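You operate a simulated robot arm through the tools that you are given. There is no shell and no other tool. Be economical: measure what you need, move in short steps, check, and stop when the job is done.

The job below is to be done with a simulated robot arm. You get a single attempt, and the scene is never put back.

JOB
Home the trial machine, jog Y to the park label, switch off and drop in the shipping pin.

The check looks at the end state, three seconds after you hand in, the way a careful person would. Anything else that was tipped, shoved, dropped, spilled or broken makes it a failure.

ROBOT AND FRAMES
A 6-joint arm with a two-finger gripper, on a carriage that runs on a rail from [-117, 0.3] to [117, -0.3] (x, y) and turns from -210 to 122 degrees about z. Base frame: it is fixed where the carriage stands at the start and does not move with it; the origin is on the floor, on the carriage's upright axis, x ahead of it, y to its left, z up. Units: cm, degrees, N and s.
With the tool pointing down near the work surface it reaches from about 56 to 96 cm from the robot's upright axis, wherever it stands. Its first joint turns from -166.0 to 166.0 degrees. Places, roughly: beam carriage of the trial machine [80, -120, 110]; home button of the trial machine [70, -50, 70]; lock block of the trial machine [90, -80, 70]; plate of the trial machine [80, -80, 70]; power switch of the trial machine [50, -50, 60]; trial machine [80, -90, 70]. Payload 2.54 kg.
The tool frame sits at the grasp point between the pads (the TCP): z along the fingers, y along the line on which they close. The tips reach 2.3 cm beyond it. The gripper opens to 12.6 cm. The gripper's body begins 8.2 cm behind the TCP.
Orientation is told as [roll, pitch, yaw] about the base's x, y, z axes, in that order, counted from this pose: with the fingers straight down and closing along the base's y, the tool's x points along the base's -x, its y along +y and its z along -z.

CONTROLS
- The arm moves only by the tool send_rows. Its argument "plan" is a list of rows, each a list of 3 entries, a list of its own where there are three numbers: the shift along the tool's x, y, z in mm, then the turn, a rotation vector about the tool's x, y, z in degrees, then the closure, from 0 (fully open) to 1 (shut). In form: [[[tx, ty, tz], [ax, ay, az], hand], ...]. A call has 1 to 10 rows; each row is the pose to reach, as a shift and turn from the pose commanded when the call began, along the tool's axes at that moment. A row lasts 0.2 s, in which the tool goes at most 5 cm and 8.6 degrees; a call with a longer step from one row to the next is refused whole, and so is a gripper value outside its range. A pose out of reach is approached as far as the arm can. The call stops where the force on the tool passes 40 N (or 10 N more than at its start, if that is more) or the arm is blocked; 0.2 s more then pass. The fingers move at their own pace and stop on an object; they squeeze with about 40 N. The grip force told is the motor's: it shows also when the fingers shut on nothing. Time passes only in rows, and 0.2 s behind the last, so rows that repeat a pose let the fingers close. The reply holds the time, the measured pose of the TCP, the force on the tool along the base axes, the opening and the grip force, in the units named above and with some noise, with the torque about the TCP (base axes, N m) and any sound that the robot's microphone picked up.
- Cameras (640 x 400 px; columns grow to the right, rows downward): "scene" is now at [2.48, 12.63, 152.04]; the picture's right is [-0.84, -0.54, 0.00], its down [-0.33, 0.51, -0.80] and it looks along [0.43, -0.67, -0.60] (base axes); focal length 255 px, centre (320, 200). "wrist" rides on the gripper at [8.2, 1.4, -12.2] in the tool frame; the picture's right is [-0.17, 0.99, 0.00], its down [-0.79, -0.13, -0.60] and it looks along [-0.59, -0.10, 0.80] (tool axes); focal length 243 px, centre (320, 200). There is no depth. A picture from a camera that has moved, and an enlarged one, comes with that camera's place and axes in the base frame and with its lens.
- capture(camera): a new picture of that camera. The clock stands still meanwhile.
- slide_trunk(by): slides the trunk up (or, below 0, down) by that many cm; the arm and the scene camera ride with it, the base frame stays. It gives what a move gives, with no picture.
- roll_base(legs): drives the robot by 1 to 6 legs, each [ahead, left, turn to the left] in cm, cm and degrees, along the robot's own axes; the way and the turn of a leg run together, so that a leg with both is an arc; at most 150 cm and 180 degrees a leg. The arm and the cameras ride along, it lands a little off, and it stops where it bumps. It keeps to its track: a leg is cut to what the track allows. It gives what a move gives.
- pan_tilt(pan, tilt): turns the head with the scene camera to pan (to the left, within 120 degrees either way) and tilt (down, from -29 to 69), counted from straight ahead of the robot. It gives what a move gives.
- enlarge(camera, box): a new picture of the part [left, top, right, bottom] of that camera's present view, enlarged. The clock stands still meanwhile.
- job_done(): hands the job in; it is judged then, once.

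Go step by step. Nothing tells you exact positions but the pictures and the camera data: compare them with the known pose of the tool, close in by small moves and look again before you grip or let go. The budget is 120 turns and 90 pictures, counting those below and the enlarged ones. Unless the task says otherwise, let go and move clear before handing in, and close with one line.

The tools are called after ">>>" as a command line: name --argument value ..., lists and objects as JSON in quotes. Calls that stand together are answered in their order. send_rows: Moves the arm, as the interface text tells. Its arguments: {"type":"object","properties":{"plan":{"type":"array","items":{"type":"array"}}},"required":["plan"]} The other tools are called the same way: slide_trunk (by) slides the trunk up or down; roll_base (legs) drives the base; pan_tilt (pan, tilt) turns the head that bears the scene camera; capture (camera) takes a picture; enlarge (camera, box) takes an enlarged picture of a part of a camera's view; job_done () hands the job in.

At the start:

```text
time_s: 0.0
tool_pos: [49.98, -27.2, 103.37]
ee_rot: [-0.1, 0.1, 0.0]
ft_force: [0.3, 0.4, -0.4]
torque: [-0.02, 0.0, -0.01]
finger_gap: 12.6
grasp_force: 0.2
trunk travel left (down, up): [-32.5, 16.5]
robot x, y, heading: [0.36, 0.17, -0.1]
head pan, tilt: [-57.3, 37.2]
```

scene: 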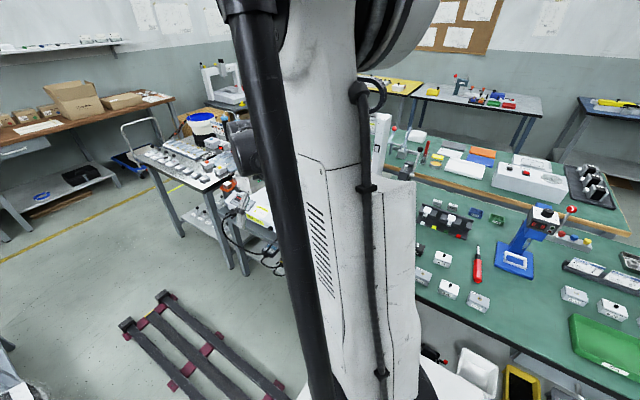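
wrist: 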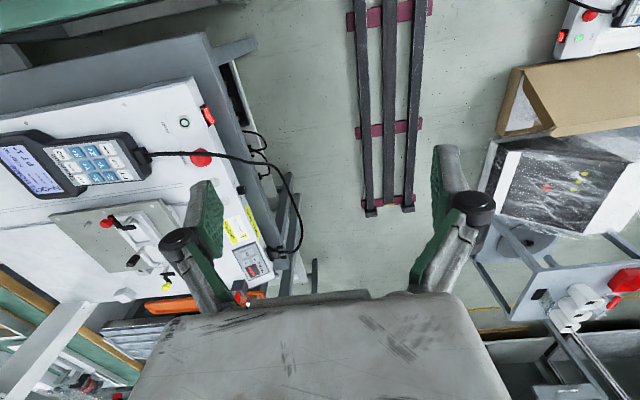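

I see a white machine with a pendant at the left of the wrist view, probably the trial machine. I'll take closer looks before moving.

>>> enlarge --camera "wrist" --box '[0, 60, 320, 320]'

>>> enlarge --camera "scene" --box '[140, 80, 440, 280]'

```text
1.54 times, centred on (160, 190) of wrist
camera zoom: at [41.74, -25.76, 115.46], right [0.17, 0.99, 0.0], down [0.79, -0.13, 0.6], along [0.59, -0.1, -0.8], focal length 373 px, centre (566, 215)
```

zoom: 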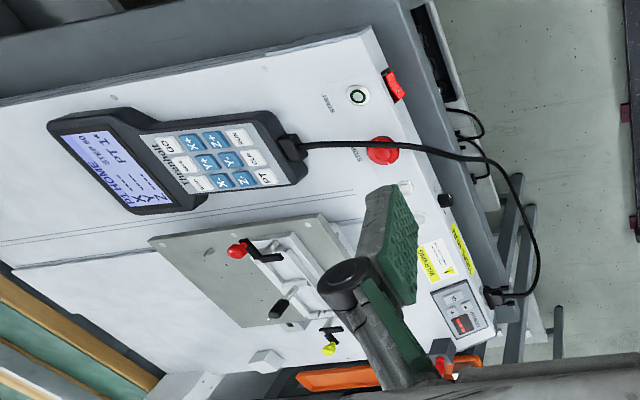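

```text
2.00 times, centred on (290, 180) of scene
camera zoom: at [2.48, 12.63, 152.04], right [-0.84, -0.54, 0.0], down [-0.33, 0.51, -0.8], along [0.43, -0.67, -0.6], focal length 510 px, centre (380, 240)
```

zoom: 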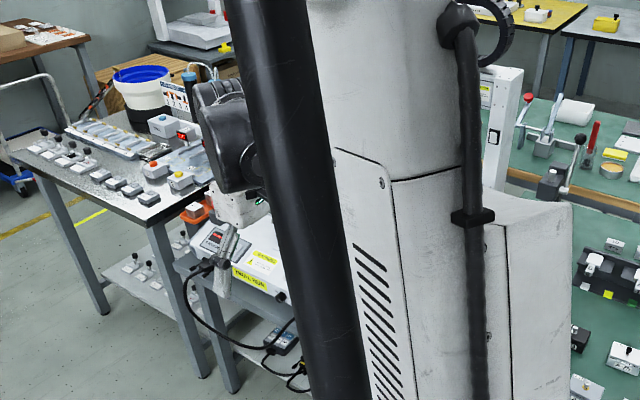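

The trial machine lies right of the robot along the rail. I'll turn to face it (arm ends up to the right, clear of the view) and roll along the rail to it.

>>> roll_base --legs '[[0, 0, -90], [0, 65, 0]]'

>>> pan_tilt --pan 0 --tilt 40

>>> capture --camera "scene"

>>> capture --camera "wrist"

```text
time_s: 7.5
tool_pos: [36.84, -49.77, 103.44]
ee_rot: [0.0, -0.1, -90.8]
ft_force: [0.8, 0.2, 0.2]
torque: [-0.04, 0.0, -0.03]
finger_gap: 12.6
grasp_force: 0.1
trunk travel left (down, up): [-32.5, 16.5]
robot x, y, heading: [64.75, -0.11, -90.8]
head pan, tilt: [-57.3, 37.2]
```

```text
time_s: 8.7
tool_pos: [36.83, -49.86, 103.38]
ee_rot: [0.0, 0.1, -90.8]
ft_force: [0.5, -0.6, -0.4]
torque: [-0.01, -0.01, 0.01]
finger_gap: 12.62
grasp_force: 0.0
trunk travel left (down, up): [-32.5, 16.5]
robot x, y, heading: [64.99, -0.43, -90.6]
head pan, tilt: [0.0, 40.0]
```

```text
85 pictures are left
camera scene: at [84.44, -6.98, 151.62], right [-1.0, 0.01, 0.0], down [0.01, 0.64, -0.77], along [-0.01, -0.77, -0.64], focal length 255 px, centre (320, 200)
```

scene: 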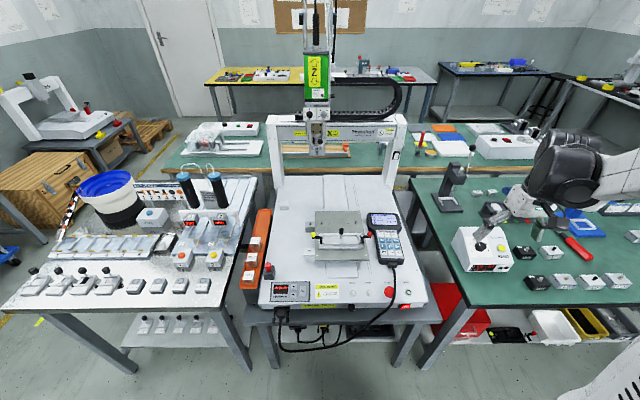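

```text
84 pictures are left
camera wrist: at [38.27, -41.48, 115.46], right [0.98, -0.18, 0.0], down [-0.14, -0.79, 0.6], along [-0.11, -0.59, -0.8], focal length 243 px, centre (320, 200)
```

wrist: 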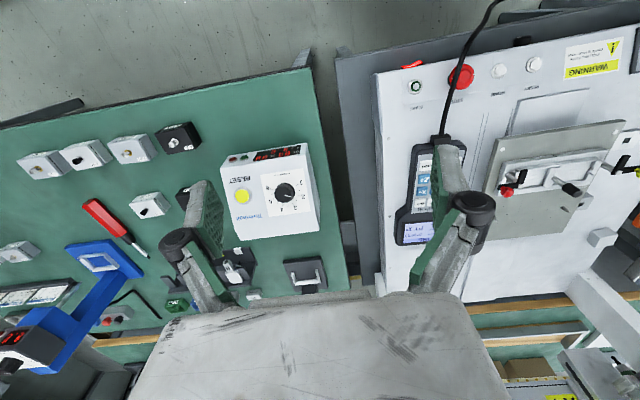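

Facing the machine now. I enlarge it to read buttons, labels, the pin and switch.

>>> enlarge --camera "scene" --box '[230, 200, 440, 332]'

>>> enlarge --camera "scene" --box '[300, 200, 380, 250]'

>>> enlarge --camera "scene" --box '[360, 205, 440, 255]'

>>> enlarge --camera "scene" --box '[250, 270, 346, 330]'

>>> enlarge --camera "scene" --box '[230, 30, 440, 162]'

```text
3.03 times, centred on (335, 266) of scene
camera zoom: at [84.44, -6.98, 151.62], right [-1.0, 0.01, 0.0], down [0.01, 0.64, -0.77], along [-0.01, -0.77, -0.64], focal length 773 px, centre (274, 0)
```

zoom: 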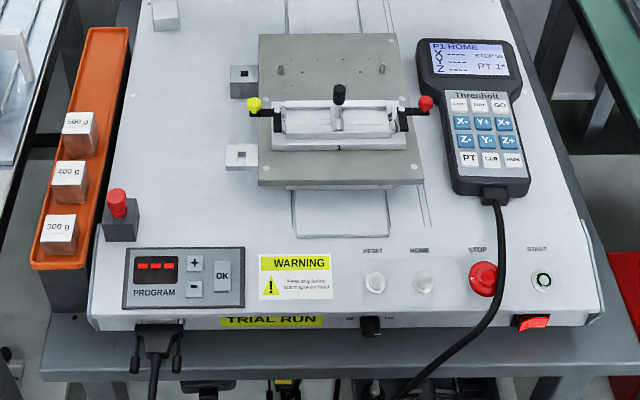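

```text
8.00 times, centred on (340, 225) of scene
camera zoom: at [84.44, -6.98, 151.62], right [-1.0, 0.01, 0.0], down [0.01, 0.64, -0.77], along [-0.01, -0.77, -0.64], focal length 2042 px, centre (160, 0)
```

zoom: 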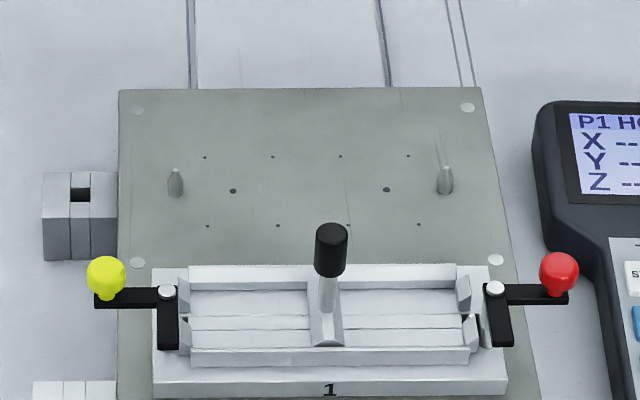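

```text
8.00 times, centred on (400, 230) of scene
camera zoom: at [84.44, -6.98, 151.62], right [-1.0, 0.01, 0.0], down [0.01, 0.64, -0.77], along [-0.01, -0.77, -0.64], focal length 2042 px, centre (-320, -40)
```

zoom: 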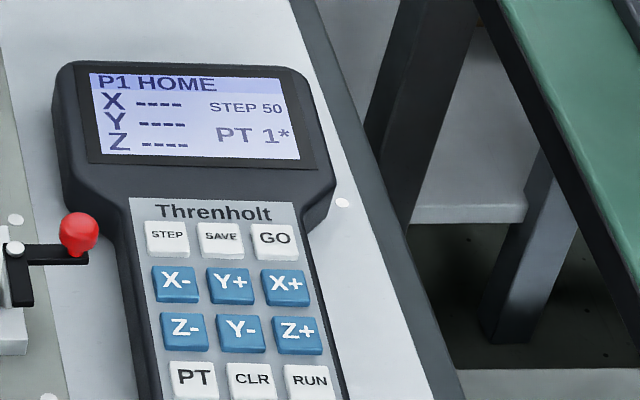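

```text
6.67 times, centred on (298, 300) of scene
camera zoom: at [84.44, -6.98, 151.62], right [-1.0, 0.01, 0.0], down [0.01, 0.64, -0.77], along [-0.01, -0.77, -0.64], focal length 1701 px, centre (467, -467)
```

zoom: 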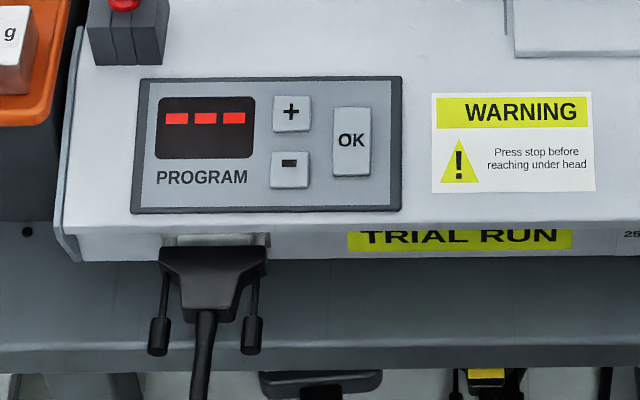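

```text
3.03 times, centred on (335, 96) of scene
camera zoom: at [84.44, -6.98, 151.62], right [-1.0, 0.01, 0.0], down [0.01, 0.64, -0.77], along [-0.01, -0.77, -0.64], focal length 773 px, centre (274, 515)
```

zoom: 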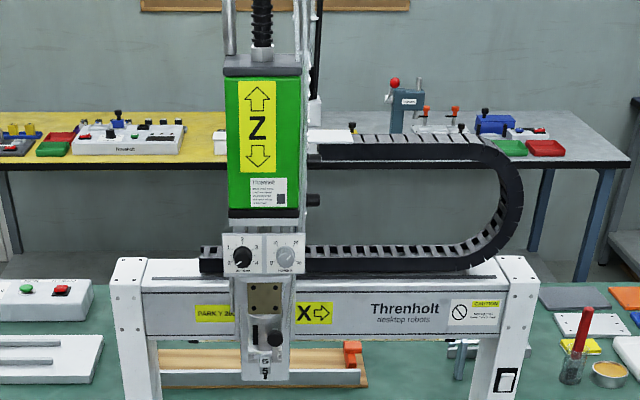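

I zoom on the park label and the lock blocks/pin.

>>> enlarge --camera "scene" --box '[270, 115, 350, 165]'

>>> enlarge --camera "scene" --box '[240, 205, 336, 280]'

>>> enlarge --camera "scene" --box '[340, 275, 436, 330]'

```text
8.00 times, centred on (310, 140) of scene
camera zoom: at [84.44, -6.98, 151.62], right [-1.0, 0.01, 0.0], down [0.01, 0.64, -0.77], along [-0.01, -0.77, -0.64], focal length 2042 px, centre (400, 680)
```

zoom: 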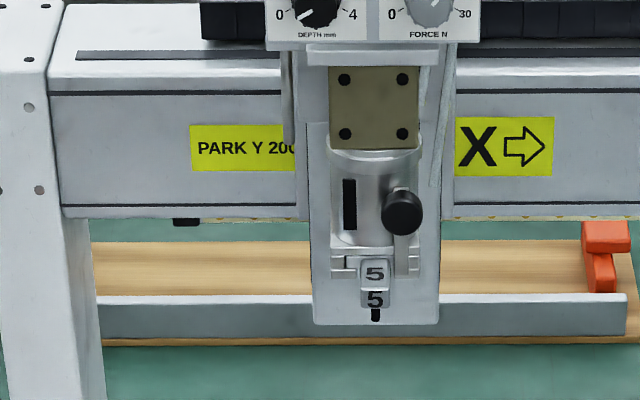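

```text
5.33 times, centred on (288, 242) of scene
camera zoom: at [84.44, -6.98, 151.62], right [-1.0, 0.01, 0.0], down [0.01, 0.64, -0.77], along [-0.01, -0.77, -0.64], focal length 1361 px, centre (491, -27)
```

zoom: 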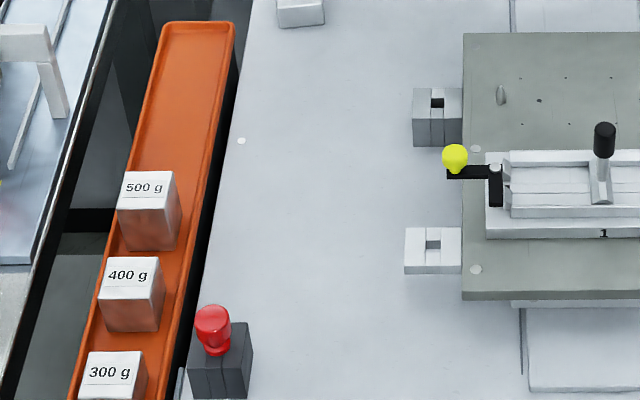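

```text
6.67 times, centred on (388, 302) of scene
camera zoom: at [84.44, -6.98, 151.62], right [-1.0, 0.01, 0.0], down [0.01, 0.64, -0.77], along [-0.01, -0.77, -0.64], focal length 1701 px, centre (-133, -483)
```

zoom: 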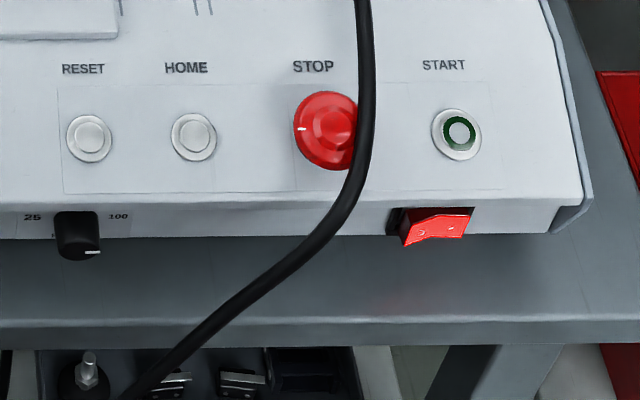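

The label seems to read PARK Y 200 (partly hidden), the pin sits in the dark holder front-left, the machine is on and awaits homing. I'll shift along the rail to about x=84 so everything is in reach and close the fingers for pressing.

>>> roll_base --legs '[[0, 19, 0]]'

>>> send_rows --plan '[[[0, 0, 0], [0, 0, 0], 1], [[0, 0, 0], [0, 0, 0], 1], [[0, 0, 0], [0, 0, 0], 1], [[0, 0, 0], [0, 0, 0], 1], [[0, 0, 0], [0, 0, 0], 1]]'

>>> capture --camera "wrist"

```text
time_s: 10.3
tool_pos: [55.51, -49.8, 103.38]
ee_rot: [0.0, -0.1, -90.9]
ft_force: [-0.4, -0.6, -0.2]
torque: [0.03, 0.06, 0.02]
finger_gap: 12.6
grasp_force: 0.0
trunk travel left (down, up): [-32.5, 16.5]
robot x, y, heading: [83.25, -0.08, -91.0]
head pan, tilt: [0.0, 40.0]
```

```text
time_s: 11.5
tool_pos: [55.46, -49.86, 103.42]
ee_rot: [-0.1, 0.0, -90.9]
ft_force: [-0.2, -0.6, -0.1]
torque: [0.01, 0.0, -0.01]
finger_gap: 0.01
grasp_force: 28.6
trunk travel left (down, up): [-32.5, 16.5]
robot x, y, heading: [83.68, -0.12, -91.0]
head pan, tilt: [0.0, 40.0]
```

```text
75 pictures are left
camera wrist: at [56.91, -41.48, 115.46], right [0.98, -0.18, 0.0], down [-0.14, -0.79, 0.6], along [-0.11, -0.59, -0.8], focal length 243 px, centre (320, 200)
```

wrist: 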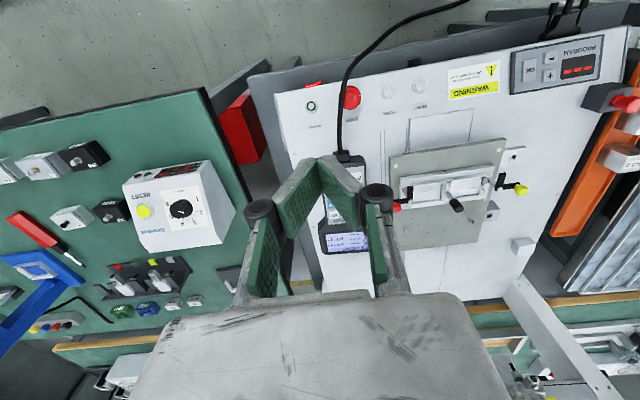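

HOME appears near [66.7, -54, 69]. I move above it at a safe height and look again.

>>> send_rows --plan '[[[-10, 30, 20], [0, 0, 0], 1], [[-20, 60, 50], [0, 0, 0], 1], [[-30, 90, 90], [0, 0, 0], 1], [[-40, 113, 130], [0, 0, 0], 1], [[-40, 113, 170], [0, 0, 0], 1], [[-40, 113, 210], [0, 0, 0], 1], [[-40, 113, 210], [0, 0, 0], 1]]'

>>> capture --camera "wrist"

>>> capture --camera "scene"

```text
refused: row 3 steps farther than a row can; nothing moved
```

```text
74 pictures are left
camera wrist: at [56.91, -41.48, 115.46], right [0.98, -0.18, 0.0], down [-0.14, -0.79, 0.6], along [-0.11, -0.59, -0.8], focal length 243 px, centre (320, 200)
```

wrist: 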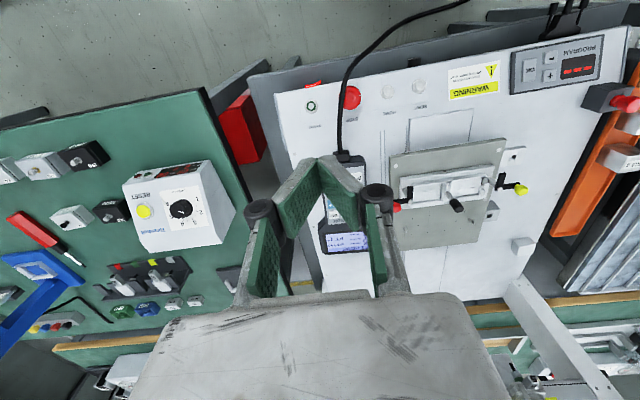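

```text
73 pictures are left
camera scene: at [103.15, -7.06, 151.62], right [-1.0, 0.01, 0.0], down [0.01, 0.64, -0.77], along [-0.01, -0.77, -0.64], focal length 255 px, centre (320, 200)
```

scene: 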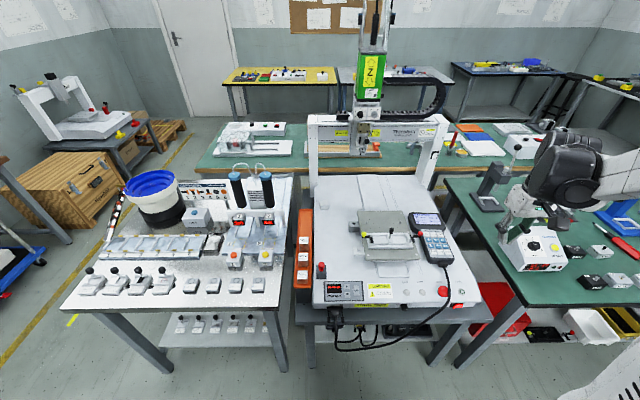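

The step was too long; I resend in smaller steps.

>>> send_rows --plan '[[[-10, 25, 20], [0, 0, 0], 1], [[-20, 50, 40], [0, 0, 0], 1], [[-30, 80, 65], [0, 0, 0], 1], [[-40, 113, 90], [0, 0, 0], 1], [[-40, 113, 130], [0, 0, 0], 1], [[-40, 113, 170], [0, 0, 0], 1], [[-40, 113, 210], [0, 0, 0], 1], [[-40, 113, 210], [0, 0, 0], 1]]'

>>> capture --camera "wrist"

>>> capture --camera "scene"

```text
time_s: 13.3
tool_pos: [66.58, -54.06, 82.34]
ee_rot: [0.1, 0.0, -90.9]
ft_force: [-1.1, 1.2, 0.6]
torque: [0.05, -0.03, 0.04]
finger_gap: 0.0
grasp_force: 28.8
trunk travel left (down, up): [-32.5, 16.5]
robot x, y, heading: [83.37, -0.16, -91.1]
head pan, tilt: [0.0, 40.0]
```

```text
72 pictures are left
camera wrist: at [68.05, -45.81, 94.42], right [0.98, -0.18, 0.0], down [-0.14, -0.79, 0.6], along [-0.11, -0.59, -0.8], focal length 243 px, centre (320, 200)
```

wrist: 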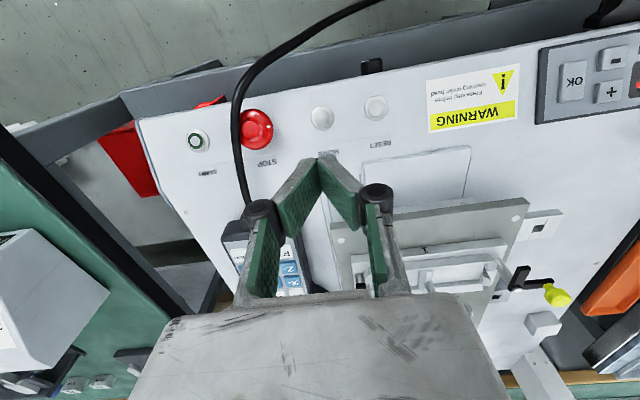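

```text
71 pictures are left
camera scene: at [103.14, -7.13, 151.62], right [-1.0, 0.01, 0.0], down [0.01, 0.64, -0.77], along [-0.01, -0.77, -0.64], focal length 255 px, centre (320, 200)
```

scene: 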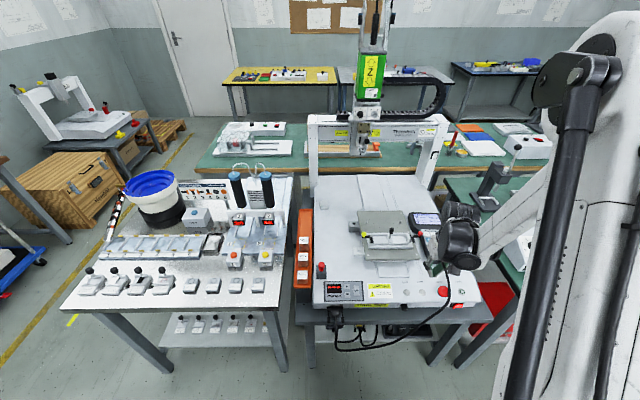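

HOME looks to be near [66.7, -53.3, 71.5]. I lower just short of it and check.

>>> send_rows --plan '[[[7, 1, 20], [0, 0, 0], 1], [[7, 1, 50], [0, 0, 0], 1], [[7, 1, 72], [0, 0, 0], 1], [[7, 1, 72], [0, 0, 0], 1]]'

>>> enlarge --camera "wrist" --box '[220, 80, 420, 205]'

>>> enlarge --camera "scene" --box '[360, 220, 520, 320]'

```text
time_s: 14.3
tool_pos: [66.68, -53.94, 75.7]
ee_rot: [0.0, 0.1, -90.9]
ft_force: [-0.3, -0.3, 1.6]
torque: [0.0, -0.01, 0.03]
finger_gap: 0.02
grasp_force: 28.3
out of reach, approached as far as the arm can: row 3, 4
trunk travel left (down, up): [-32.5, 16.5]
robot x, y, heading: [83.58, 0.22, -90.9]
head pan, tilt: [0.0, 40.0]
```

```text
3.20 times, centred on (320, 142) of wrist
camera zoom: at [68.04, -45.63, 87.84], right [0.98, -0.18, 0.0], down [-0.14, -0.79, 0.6], along [-0.11, -0.59, -0.8], focal length 776 px, centre (320, 384)
```

zoom: 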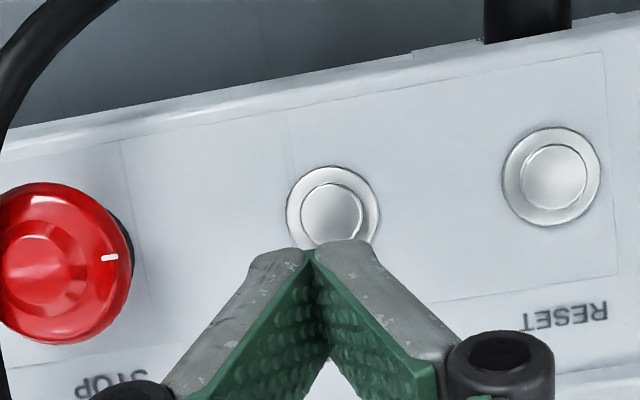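

```text
4.00 times, centred on (440, 270) of scene
camera zoom: at [103.14, -7.09, 151.62], right [-1.0, 0.01, 0.0], down [0.01, 0.64, -0.77], along [-0.01, -0.77, -0.64], focal length 1021 px, centre (-160, -80)
```

zoom: 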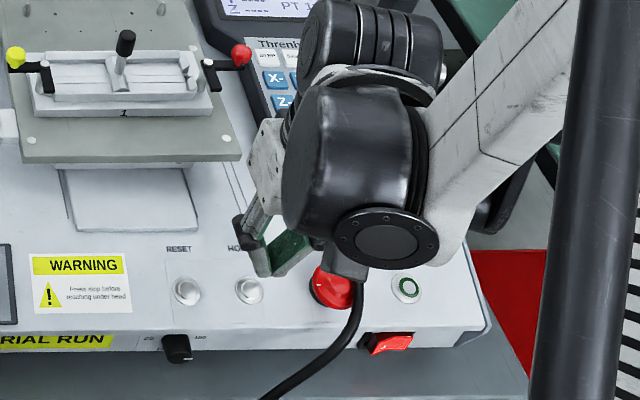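

The arm can't fold in enough here; I lift and roll 10 cm further along the rail.

>>> send_rows --plan '[[[-5, 0, -30], [0, 0, 0], 1], [[-10, 0, -70], [0, 0, 0], 1], [[-10, 0, -70], [0, 0, 0], 1]]'

>>> roll_base --legs '[[0, 10, 0]]'

```text
time_s: 15.1
tool_pos: [66.68, -54.93, 82.67]
ee_rot: [0.0, 0.0, -91.0]
ft_force: [-1.2, 0.0, 0.8]
torque: [-0.03, 0.01, 0.04]
finger_gap: 0.0
grasp_force: 27.7
trunk travel left (down, up): [-32.5, 16.5]
robot x, y, heading: [83.84, -0.1, -90.8]
head pan, tilt: [0.0, 40.0]
```

```text
time_s: 16.2
tool_pos: [76.59, -55.02, 82.57]
ee_rot: [-0.1, -0.1, -90.9]
ft_force: [-1.0, 0.1, 1.4]
torque: [0.0, -0.02, 0.01]
finger_gap: 0.0
grasp_force: 28.9
trunk travel left (down, up): [-32.5, 16.5]
robot x, y, heading: [93.66, -0.29, -90.8]
head pan, tilt: [0.0, 40.0]
```

Now to just above HOME.

>>> send_rows --plan '[[[10, -45, 0], [0, 0, 0], 1], [[18.5, -97, 10], [0, 0, 0], 1], [[18.5, -97, 50], [0, 0, 0], 1], [[18.5, -97, 78], [0, 0, 0], 1], [[18.5, -97, 78], [0, 0, 0], 1]]'

>>> enlarge --camera "wrist" --box '[220, 80, 420, 205]'

```text
refused: row 2 steps farther than a row can; nothing moved
```

```text
3.20 times, centred on (320, 142) of wrist
camera zoom: at [78.03, -46.62, 94.66], right [0.98, -0.18, 0.0], down [-0.14, -0.79, 0.6], along [-0.11, -0.59, -0.8], focal length 776 px, centre (320, 384)
```

zoom: 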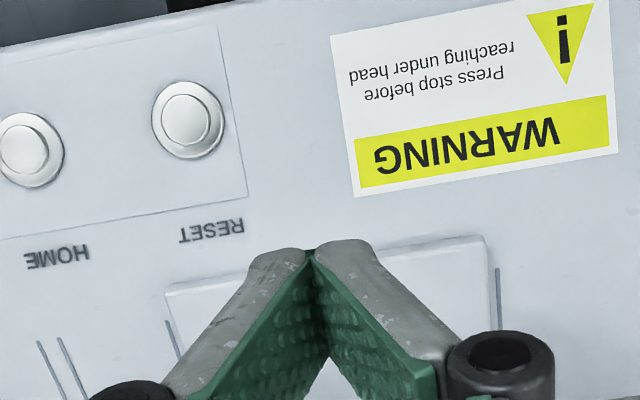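

>>> send_rows --plan '[[[9, -45, 0], [0, 0, 0], 1], [[18.5, -80, 10], [0, 0, 0], 1], [[18.5, -97, 40], [0, 0, 0], 1], [[18.5, -97, 75], [0, 0, 0], 1], [[18.5, -97, 75], [0, 0, 0], 1]]'

>>> enlarge --camera "wrist" --box '[220, 80, 420, 205]'

```text
time_s: 17.4
tool_pos: [66.87, -52.88, 74.69]
ee_rot: [0.0, 0.0, -90.9]
ft_force: [-0.3, 0.1, -0.6]
torque: [0.02, -0.01, 0.0]
finger_gap: 0.0
grasp_force: 27.9
trunk travel left (down, up): [-32.5, 16.5]
robot x, y, heading: [93.63, -0.48, -90.8]
head pan, tilt: [0.0, 40.0]
```

```text
3.20 times, centred on (320, 142) of wrist
camera zoom: at [68.29, -44.52, 86.88], right [0.98, -0.18, 0.0], down [-0.14, -0.79, 0.6], along [-0.11, -0.59, -0.8], focal length 776 px, centre (320, 384)
```

zoom: 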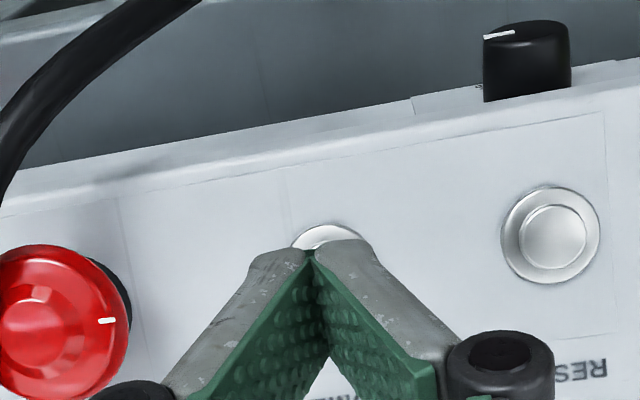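

Aligned within a few mm; now press gently in small steps.

>>> send_rows --plan '[[[-3, 0, 6], [0, 0, 0], 1], [[-3, 0, 12], [0, 0, 0], 1], [[-3, 0, 16], [0, 0, 0], 1], [[-3, 0, 20], [0, 0, 0], 1], [[-3, 0, 24], [0, 0, 0], 1], [[-3, 0, 28], [0, 0, 0], 1], [[-3, 0, 32], [0, 0, 0], 1]]'

```text
time_s: 19.0
tool_pos: [66.87, -53.17, 71.97]
ee_rot: [0.0, 0.1, -90.9]
ft_force: [2.4, -0.6, 5.4]
torque: [-0.1, -0.05, 0.02]
finger_gap: 0.59
grasp_force: 28.3
trunk travel left (down, up): [-32.5, 16.5]
robot x, y, heading: [93.12, -0.03, -90.9]
head pan, tilt: [0.0, 40.0]
heard: click
```

A click was heard. I back off upward and watch the machine home.

>>> send_rows --plan '[[[-3, 0, 0], [0, 0, 0], 1], [[-3, 0, -40], [0, 0, 0], 1], [[-3, 0, -80], [0, 0, 0], 1], [[-3, 0, -80], [0, 0, 0], 1], [[-3, 0, -80], [0, 0, 0], 1]]'

>>> capture --camera "scene"

```text
time_s: 20.2
tool_pos: [66.92, -53.42, 79.79]
ee_rot: [0.1, 0.1, -90.9]
ft_force: [0.6, 0.8, -0.1]
torque: [0.01, -0.01, -0.04]
finger_gap: 0.02
grasp_force: 28.4
trunk travel left (down, up): [-32.5, 16.5]
robot x, y, heading: [93.62, -0.31, -90.8]
head pan, tilt: [0.0, 40.0]
```

```text
66 pictures are left
camera scene: at [113.07, -7.12, 151.61], right [-1.0, 0.02, 0.0], down [0.01, 0.64, -0.77], along [-0.01, -0.77, -0.64], focal length 255 px, centre (320, 200)
```

scene: 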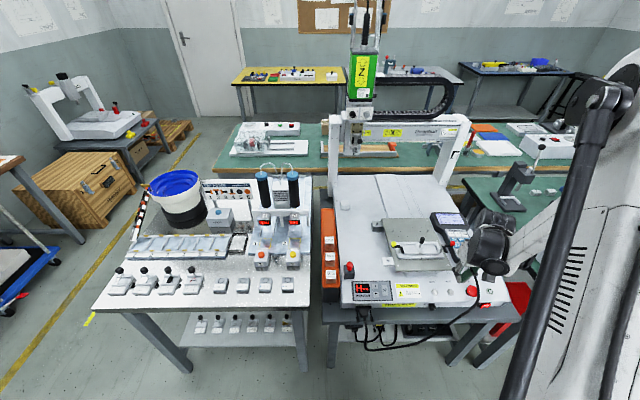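

It is homing (plate moving, display shows H). I move the arm up out of the plate's way and wait.

>>> send_rows --plan '[[[0, 0, -40], [0, 0, 0], 1], [[0, 0, -80], [0, 0, 0], 1], [[0, 0, -120], [0, 0, 0], 1], [[0, 0, -120], [0, 0, 0], 1], [[0, 0, -120], [0, 0, 0], 1], [[0, 0, -120], [0, 0, 0], 1], [[0, 0, -120], [0, 0, 0], 1], [[0, 0, -120], [0, 0, 0], 1], [[0, 0, -120], [0, 0, 0], 1], [[0, 0, -120], [0, 0, 0], 1]]'

>>> enlarge --camera "scene" --box '[300, 90, 520, 320]'

>>> enlarge --camera "scene" --box '[330, 110, 410, 160]'

>>> enlarge --camera "scene" --box '[410, 195, 490, 245]'

```text
time_s: 22.4
tool_pos: [66.97, -53.45, 91.9]
ee_rot: [0.0, 0.0, -90.9]
ft_force: [0.2, 0.6, -0.1]
torque: [0.03, 0.02, -0.01]
finger_gap: 0.0
grasp_force: 27.9
trunk travel left (down, up): [-32.5, 16.5]
robot x, y, heading: [93.18, -0.04, -90.9]
head pan, tilt: [0.0, 40.0]
```

```text
1.74 times, centred on (410, 205) of scene
camera zoom: at [113.09, -7.09, 151.62], right [-1.0, 0.02, 0.0], down [0.01, 0.64, -0.77], along [-0.01, -0.77, -0.64], focal length 444 px, centre (164, 191)
```

zoom: 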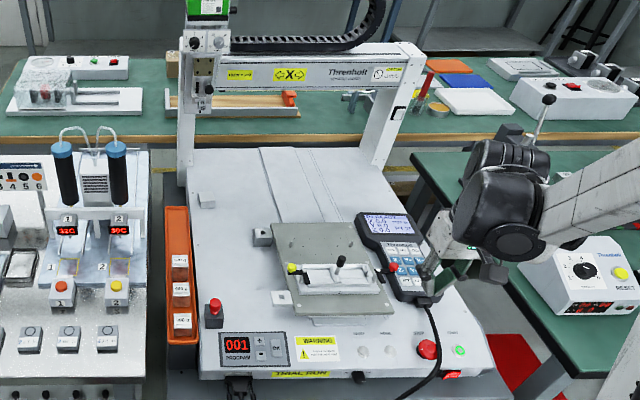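

```text
8.00 times, centred on (370, 135) of scene
camera zoom: at [113.09, -7.09, 151.62], right [-1.0, 0.02, 0.0], down [0.01, 0.64, -0.77], along [-0.01, -0.77, -0.64], focal length 2042 px, centre (-80, 720)
```

zoom: 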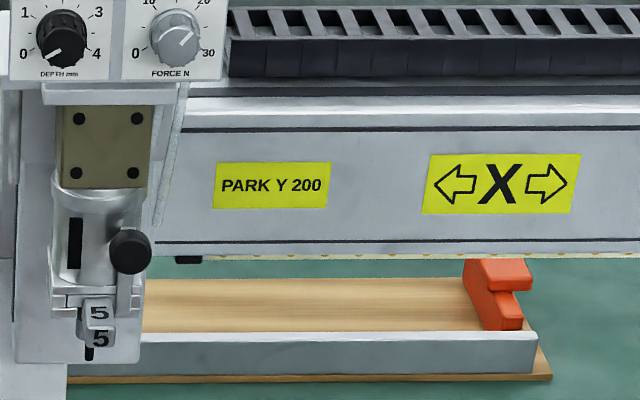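

```text
8.00 times, centred on (450, 220) of scene
camera zoom: at [113.09, -7.09, 151.62], right [-1.0, 0.02, 0.0], down [0.01, 0.64, -0.77], along [-0.01, -0.77, -0.64], focal length 2042 px, centre (-720, 40)
```

zoom: 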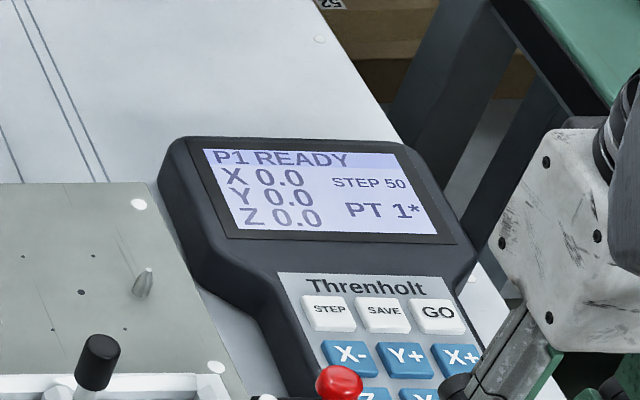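

Homing is done: READY, Y 0.0, step 50, label reads PARK Y 200. So four Y+ presses; I move over the pendant's Y+ key.

>>> send_rows --plan '[[[-40, -20, 0], [0, 0, 0], 1], [[-80, -40, 0], [0, 0, 0], 1], [[-120, -65, 0], [0, 0, 0], 1], [[-155, -90, 0], [0, 0, 0], 1], [[-175, -108, 0], [0, 0, 0], 1], [[-175, -108, 0], [0, 0, 0], 1]]'

>>> capture --camera "wrist"

```text
time_s: 23.8
tool_pos: [55.86, -71.15, 91.89]
ee_rot: [0.0, 0.0, -90.9]
ft_force: [-0.5, -0.9, -0.1]
torque: [0.01, -0.03, -0.01]
finger_gap: 0.03
grasp_force: 28.4
trunk travel left (down, up): [-32.5, 16.5]
robot x, y, heading: [93.5, -0.26, -90.7]
head pan, tilt: [0.0, 40.0]
```

```text
62 pictures are left
camera wrist: at [57.33, -62.76, 103.95], right [0.98, -0.18, 0.0], down [-0.14, -0.79, 0.6], along [-0.11, -0.59, -0.8], focal length 243 px, centre (320, 200)
```

wrist: 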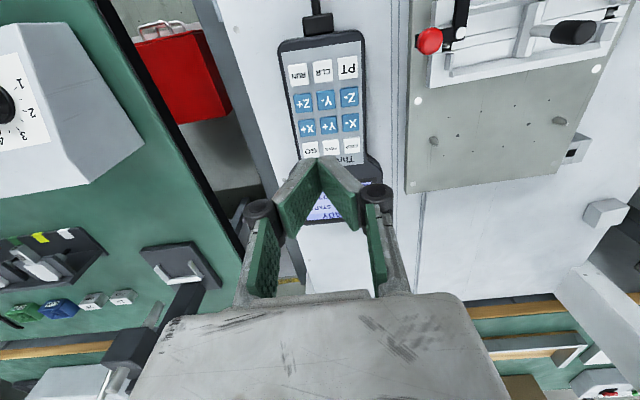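

Y+ is near [56.3, -73, 75]. I descend just above it and look.

>>> send_rows --plan '[[[-10, 4, 30], [0, 0, 0], 1], [[-18, 4, 70], [0, 0, 0], 1], [[-18, 4, 115], [0, 0, 0], 1], [[-18, 4, 115], [0, 0, 0], 1]]'

>>> enlarge --camera "wrist" --box '[220, 80, 420, 205]'

>>> enlarge --camera "scene" --box '[400, 180, 520, 255]'

```text
time_s: 24.8
tool_pos: [56.3, -72.8, 80.49]
ee_rot: [0.0, 0.0, -90.9]
ft_force: [-0.2, -0.2, 0.1]
torque: [0.02, -0.01, 0.02]
finger_gap: 0.0
grasp_force: 27.9
trunk travel left (down, up): [-32.5, 16.5]
robot x, y, heading: [93.75, -0.36, -90.8]
head pan, tilt: [0.0, 40.0]
```

```text
3.20 times, centred on (320, 142) of wrist
camera zoom: at [57.77, -64.44, 92.48], right [0.98, -0.18, 0.0], down [-0.15, -0.79, 0.6], along [-0.11, -0.59, -0.8], focal length 776 px, centre (320, 384)
```

zoom: 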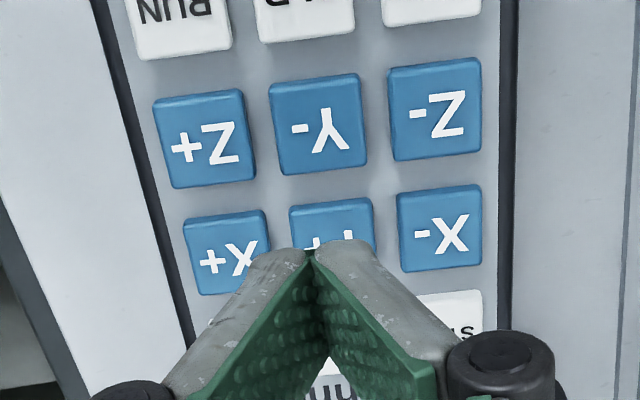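

```text
5.33 times, centred on (460, 218) of scene
camera zoom: at [113.07, -7.15, 151.62], right [-1.0, 0.02, 0.0], down [0.01, 0.64, -0.77], along [-0.01, -0.77, -0.64], focal length 1361 px, centre (-427, 107)
```

zoom: 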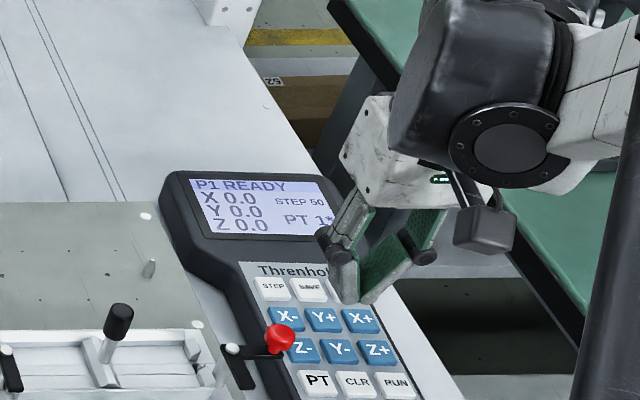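

Nearly aligned. First Y+ press in fine steps, then lift.

>>> send_rows --plan '[[[-2, 1, 20], [0, 0, 0], 1], [[-2, 1, 28], [0, 0, 0], 1], [[-2, 1, 32], [0, 0, 0], 1], [[-2, 1, 35], [0, 0, 0], 1], [[-2, 1, 38], [0, 0, 0], 1], [[-2, 1, 41], [0, 0, 0], 1], [[-2, 1, 44], [0, 0, 0], 1], [[-2, 1, 47], [0, 0, 0], 1]]'

```text
time_s: 26.5
tool_pos: [56.28, -72.89, 76.4]
ee_rot: [-0.1, -0.1, -90.8]
ft_force: [3.9, 3.7, 28.3]
torque: [0.09, -0.07, -0.01]
finger_gap: 0.57
grasp_force: 28.5
trunk travel left (down, up): [-32.5, 16.5]
robot x, y, heading: [93.49, 0.04, -90.8]
head pan, tilt: [0.0, 40.0]
heard: click
stopped in row 8: the force on the tool passed its limit at 45 N (the readings are from after the stop); the commanded pose is now the measured one
```

Clicked; I lift and read the display.

>>> send_rows --plan '[[[0, 0, -10], [0, 0, 0], 1], [[0, 0, -25], [0, 0, 0], 1], [[0, 0, -25], [0, 0, 0], 1], [[0, 0, -25], [0, 0, 0], 1], [[0, 0, -25], [0, 0, 0], 1], [[0, 0, -25], [0, 0, 0], 1]]'

>>> enlarge --camera "scene" --box '[370, 180, 490, 255]'

```text
time_s: 27.9
tool_pos: [56.28, -72.91, 78.56]
ee_rot: [0.0, 0.0, -90.8]
ft_force: [-0.4, 1.1, 0.7]
torque: [0.01, 0.02, -0.01]
finger_gap: 0.01
grasp_force: 28.6
trunk travel left (down, up): [-32.5, 16.5]
robot x, y, heading: [93.48, -0.06, -91.0]
head pan, tilt: [0.0, 40.0]
```

```text
5.33 times, centred on (430, 218) of scene
camera zoom: at [113.09, -7.09, 151.62], right [-1.0, 0.02, 0.0], down [0.01, 0.64, -0.77], along [-0.01, -0.77, -0.64], focal length 1361 px, centre (-267, 107)
```

zoom: 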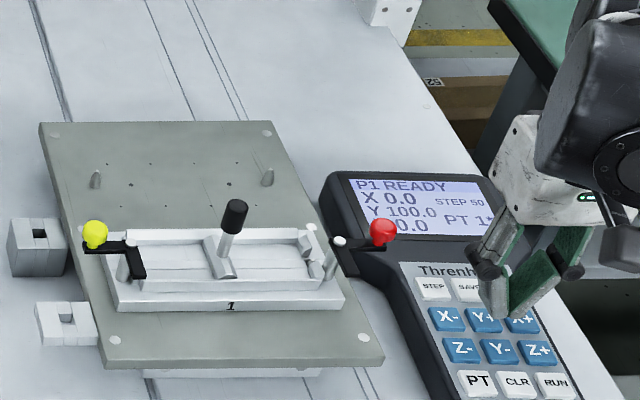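

It registered two steps (Y 100, key repeats when held). The next press will be brief.

>>> send_rows --plan '[[[0, 0, 14], [0, 0, 0], 1], [[0, 0, 23], [0, 0, 0], 1], [[0, 0, 5], [0, 0, 0], 1], [[0, 0, 0], [0, 0, 0], 1], [[0, 0, 0], [0, 0, 0], 1]]'

>>> enlarge --camera "scene" --box '[370, 180, 490, 255]'

```text
time_s: 29.1
tool_pos: [56.14, -72.96, 78.65]
ee_rot: [0.0, -0.2, -90.8]
ft_force: [0.0, 0.5, 0.4]
torque: [-0.03, -0.01, -0.01]
finger_gap: 0.02
grasp_force: 27.6
trunk travel left (down, up): [-32.5, 16.5]
robot x, y, heading: [93.55, -0.3, -90.7]
head pan, tilt: [0.0, 40.0]
heard: click
```

```text
5.33 times, centred on (430, 218) of scene
camera zoom: at [113.09, -7.08, 151.62], right [-1.0, 0.02, 0.0], down [0.01, 0.64, -0.77], along [-0.01, -0.77, -0.64], focal length 1361 px, centre (-267, 107)
```

zoom: 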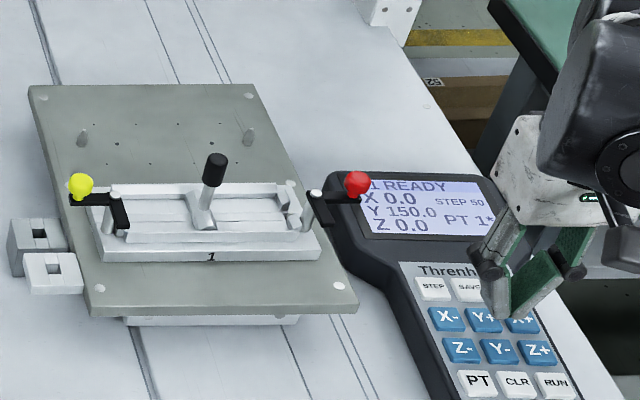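

Y 150 now. One more brief press.

>>> send_rows --plan '[[[0, 0, 14], [0, 0, 0], 1], [[0, 0, 23], [0, 0, 0], 1], [[0, 0, 5], [0, 0, 0], 1], [[0, 0, 0], [0, 0, 0], 1], [[0, 0, 0], [0, 0, 0], 1]]'

>>> enlarge --camera "scene" --box '[340, 180, 490, 274]'

```text
time_s: 30.3
tool_pos: [56.29, -73.03, 78.6]
ee_rot: [0.0, -0.1, -90.9]
ft_force: [1.4, -0.4, -0.7]
torque: [0.0, 0.03, -0.02]
finger_gap: 0.0
grasp_force: 28.6
trunk travel left (down, up): [-32.5, 16.5]
robot x, y, heading: [93.36, -0.67, -91.0]
head pan, tilt: [0.0, 40.0]
heard: click
```

```text
4.26 times, centred on (415, 227) of scene
camera zoom: at [113.09, -7.08, 151.62], right [-1.0, 0.02, 0.0], down [0.01, 0.64, -0.77], along [-0.01, -0.77, -0.64], focal length 1086 px, centre (-84, 85)
```

zoom: 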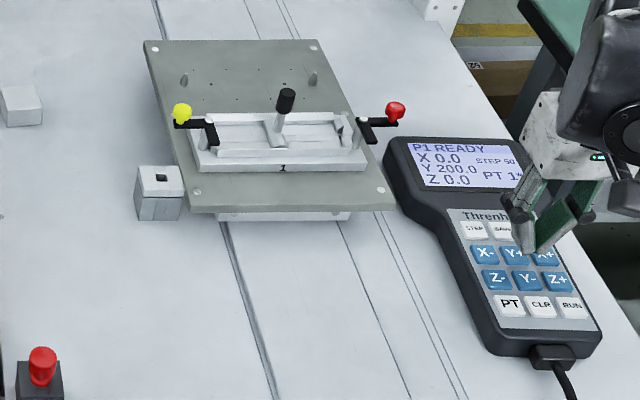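

Y 200.0 with the plate tab now above the lock block. I raise the arm and inspect the power rocker.

>>> send_rows --plan '[[[0, 0, -40], [0, 0, 0], 1], [[0, 0, -80], [0, 0, 0], 1], [[0, 0, -120], [0, 0, 0], 1], [[40, 0, -140], [0, 0, 0], 1], [[80, 0, -150], [0, 0, 0], 1], [[120, 0, -160], [0, 0, 0], 1], [[120, 0, -160], [0, 0, 0], 1]]'

>>> capture --camera "wrist"

>>> enlarge --camera "scene" --box '[440, 270, 536, 330]'

```text
time_s: 31.9
tool_pos: [56.52, -60.74, 94.66]
ee_rot: [0.0, 0.0, -90.8]
ft_force: [-0.2, 0.9, 1.0]
torque: [-0.01, 0.02, -0.03]
finger_gap: 0.01
grasp_force: 28.2
trunk travel left (down, up): [-32.5, 16.5]
robot x, y, heading: [93.59, -0.4, -90.8]
head pan, tilt: [0.0, 40.0]
```

```text
56 pictures are left
camera wrist: at [57.91, -52.47, 106.68], right [0.98, -0.18, 0.0], down [-0.14, -0.79, 0.6], along [-0.11, -0.59, -0.8], focal length 243 px, centre (320, 200)
```

wrist: 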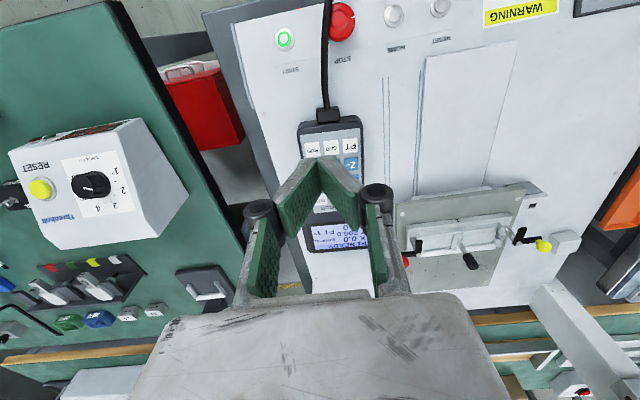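

```text
6.67 times, centred on (488, 300) of scene
camera zoom: at [113.1, -7.0, 151.62], right [-1.0, 0.02, 0.0], down [0.01, 0.64, -0.77], along [-0.01, -0.77, -0.64], focal length 1701 px, centre (-800, -467)
```

zoom: 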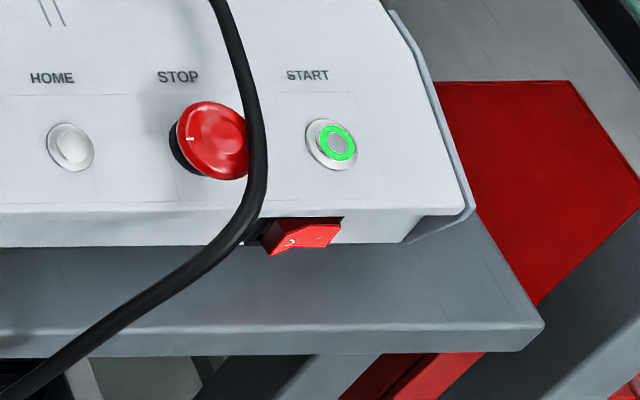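

The O end of the rocker (nearer STOP) protrudes and needs a push on the front face. I roll further so a tilted approach is possible, then tilt the tool 45° to look at the front face.

>>> roll_base --legs '[[0, 14, 0]]'

>>> send_rows --plan '[[[20, -15, 0], [0, -5, 0], 1], [[42, -30, 0], [0, -10, 0], 1], [[64, -46, 5], [0, -15, 0], 1], [[86, -62, 15], [0, -20, 0], 1], [[108, -78, 30], [0, -25, 0], 1], [[130, -94, 50], [0, -30, 0], 1], [[152, -111, 70], [0, -35, 0], 1], [[174, -128, 95], [0, -40, 0], 1], [[190, -145, 120], [0, -45, 0], 1], [[190, -145, 120], [0, -45, 0], 1]]'

>>> capture --camera "wrist"

>>> capture --camera "scene"

```text
time_s: 33.3
tool_pos: [70.59, -61.1, 94.57]
ee_rot: [0.0, 0.0, -90.7]
ft_force: [0.4, 0.0, -0.2]
torque: [-0.02, -0.02, 0.0]
finger_gap: 0.0
grasp_force: 27.9
trunk travel left (down, up): [-32.5, 16.5]
robot x, y, heading: [107.4, -0.46, -90.6]
head pan, tilt: [0.0, 40.0]
```

```text
time_s: 35.5
tool_pos: [56.34, -41.97, 82.49]
ee_rot: [0.0, -45.1, -90.7]
ft_force: [0.5, -0.7, -0.6]
torque: [0.01, 0.01, 0.01]
finger_gap: 0.02
grasp_force: 28.2
trunk travel left (down, up): [-32.5, 16.5]
robot x, y, heading: [107.5, -0.37, -90.6]
head pan, tilt: [0.0, 40.0]
```

```text
54 pictures are left
camera wrist: at [57.77, -27.41, 85.26], right [0.98, -0.13, 0.12], down [-0.13, -0.13, 0.98], along [-0.11, -0.98, -0.15], focal length 243 px, centre (320, 200)
```

wrist: 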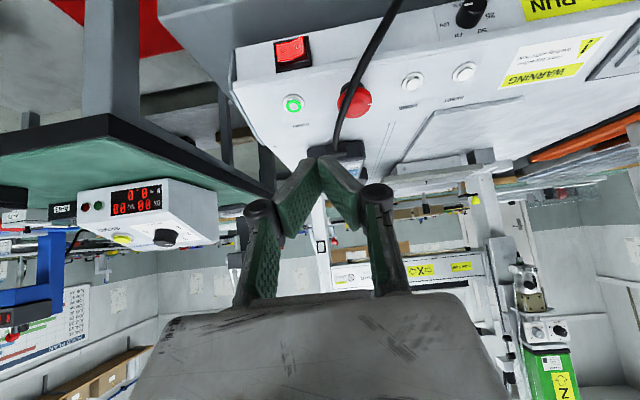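

```text
53 pictures are left
camera scene: at [127.12, -7.06, 151.63], right [-1.0, 0.01, 0.0], down [0.01, 0.64, -0.77], along [-0.01, -0.77, -0.64], focal length 255 px, centre (320, 200)
```

scene: 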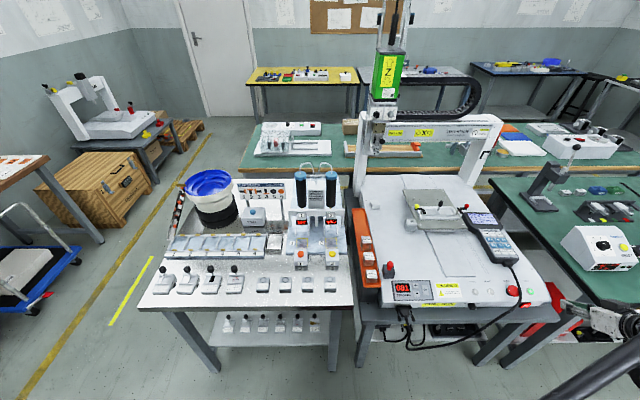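

>>> enlarge --camera "wrist" --box '[240, 10, 400, 110]'

```text
4.00 times, centred on (320, 60) of wrist
camera zoom: at [57.77, -27.41, 85.26], right [0.98, -0.13, 0.12], down [-0.13, -0.13, 0.98], along [-0.11, -0.98, -0.15], focal length 970 px, centre (320, 760)
```

zoom: 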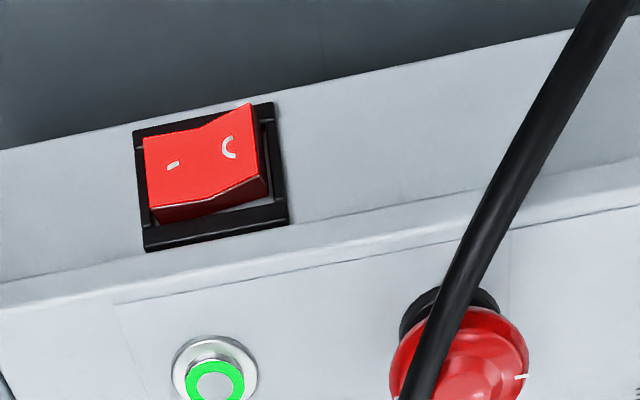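

I see the rocker clearly: O end (toward STOP) sticks out, near [54.9, -51.3, 64.5]. I lower in front of it.

>>> send_rows --plan '[[[20, -3, 26], [0, 0, 0], 1], [[40, -6, 52], [0, 0, 0], 1], [[60, -9, 78], [0, 0, 0], 1], [[80, -11, 104], [0, 0, 0], 1], [[101, -11, 129], [0, 0, 0], 1], [[101, -11, 129], [0, 0, 0], 1]]'

>>> capture --camera "wrist"

>>> enlarge --camera "scene" --box '[470, 260, 566, 320]'

```text
time_s: 36.9
tool_pos: [51.05, -45.87, 67.89]
ee_rot: [0.1, -44.9, -90.8]
ft_force: [0.1, 0.6, -1.2]
torque: [0.03, -0.02, 0.0]
finger_gap: 0.0
grasp_force: 28.4
out of reach, approached as far as the arm can: row 2, 3, 4, 5, 6
trunk travel left (down, up): [-32.5, 16.5]
robot x, y, heading: [107.36, -0.22, -90.7]
head pan, tilt: [0.0, 40.0]
```

```text
51 pictures are left
camera wrist: at [52.55, -31.32, 70.58], right [0.98, -0.13, 0.12], down [-0.14, -0.14, 0.98], along [-0.11, -0.98, -0.15], focal length 243 px, centre (320, 200)
```

wrist: 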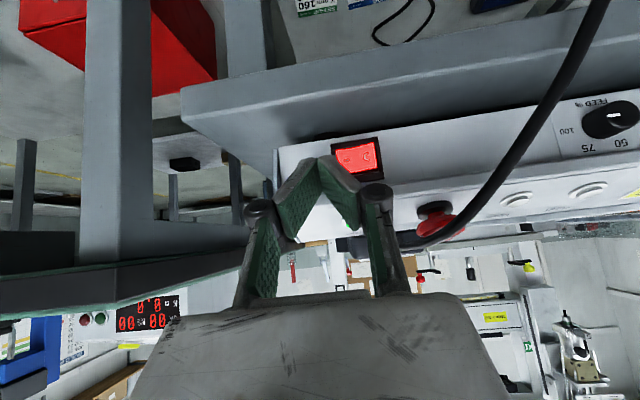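

```text
6.67 times, centred on (518, 290) of scene
camera zoom: at [127.14, -7.11, 151.62], right [-1.0, 0.01, 0.0], down [0.01, 0.64, -0.77], along [-0.01, -0.77, -0.64], focal length 1701 px, centre (-1000, -400)
```

zoom: 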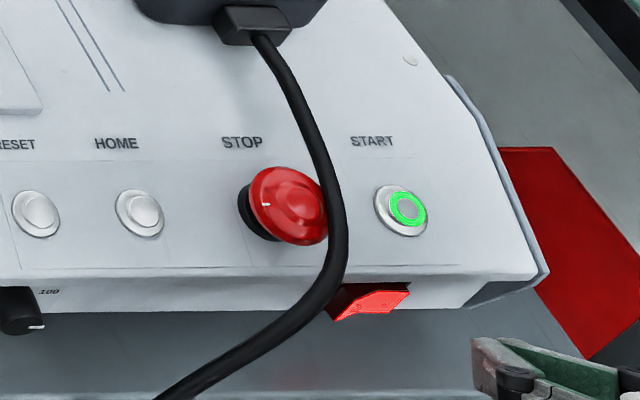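

The arm hit its limit here. I back off, drop the trunk a bit for a better arm posture, and try again.

>>> send_rows --plan '[[[-10, 20, -30], [0, 0, 0], 1], [[-40, 30, -70], [0, 0, 0], 1], [[-75, 35, -105], [0, 0, 0], 1], [[-75, 35, -105], [0, 0, 0], 1]]'

>>> slide_trunk --by -12

```text
refused: row 2 steps farther than a row can; nothing moved
```

```text
time_s: 38.4
tool_pos: [51.09, -45.75, 55.88]
ee_rot: [0.1, -45.1, -90.7]
ft_force: [0.0, -0.6, -0.6]
torque: [0.02, -0.02, -0.02]
finger_gap: 0.0
grasp_force: 28.7
trunk travel left (down, up): [-20.5, 28.5]
robot x, y, heading: [107.11, -0.29, -90.4]
head pan, tilt: [0.0, 40.0]
```

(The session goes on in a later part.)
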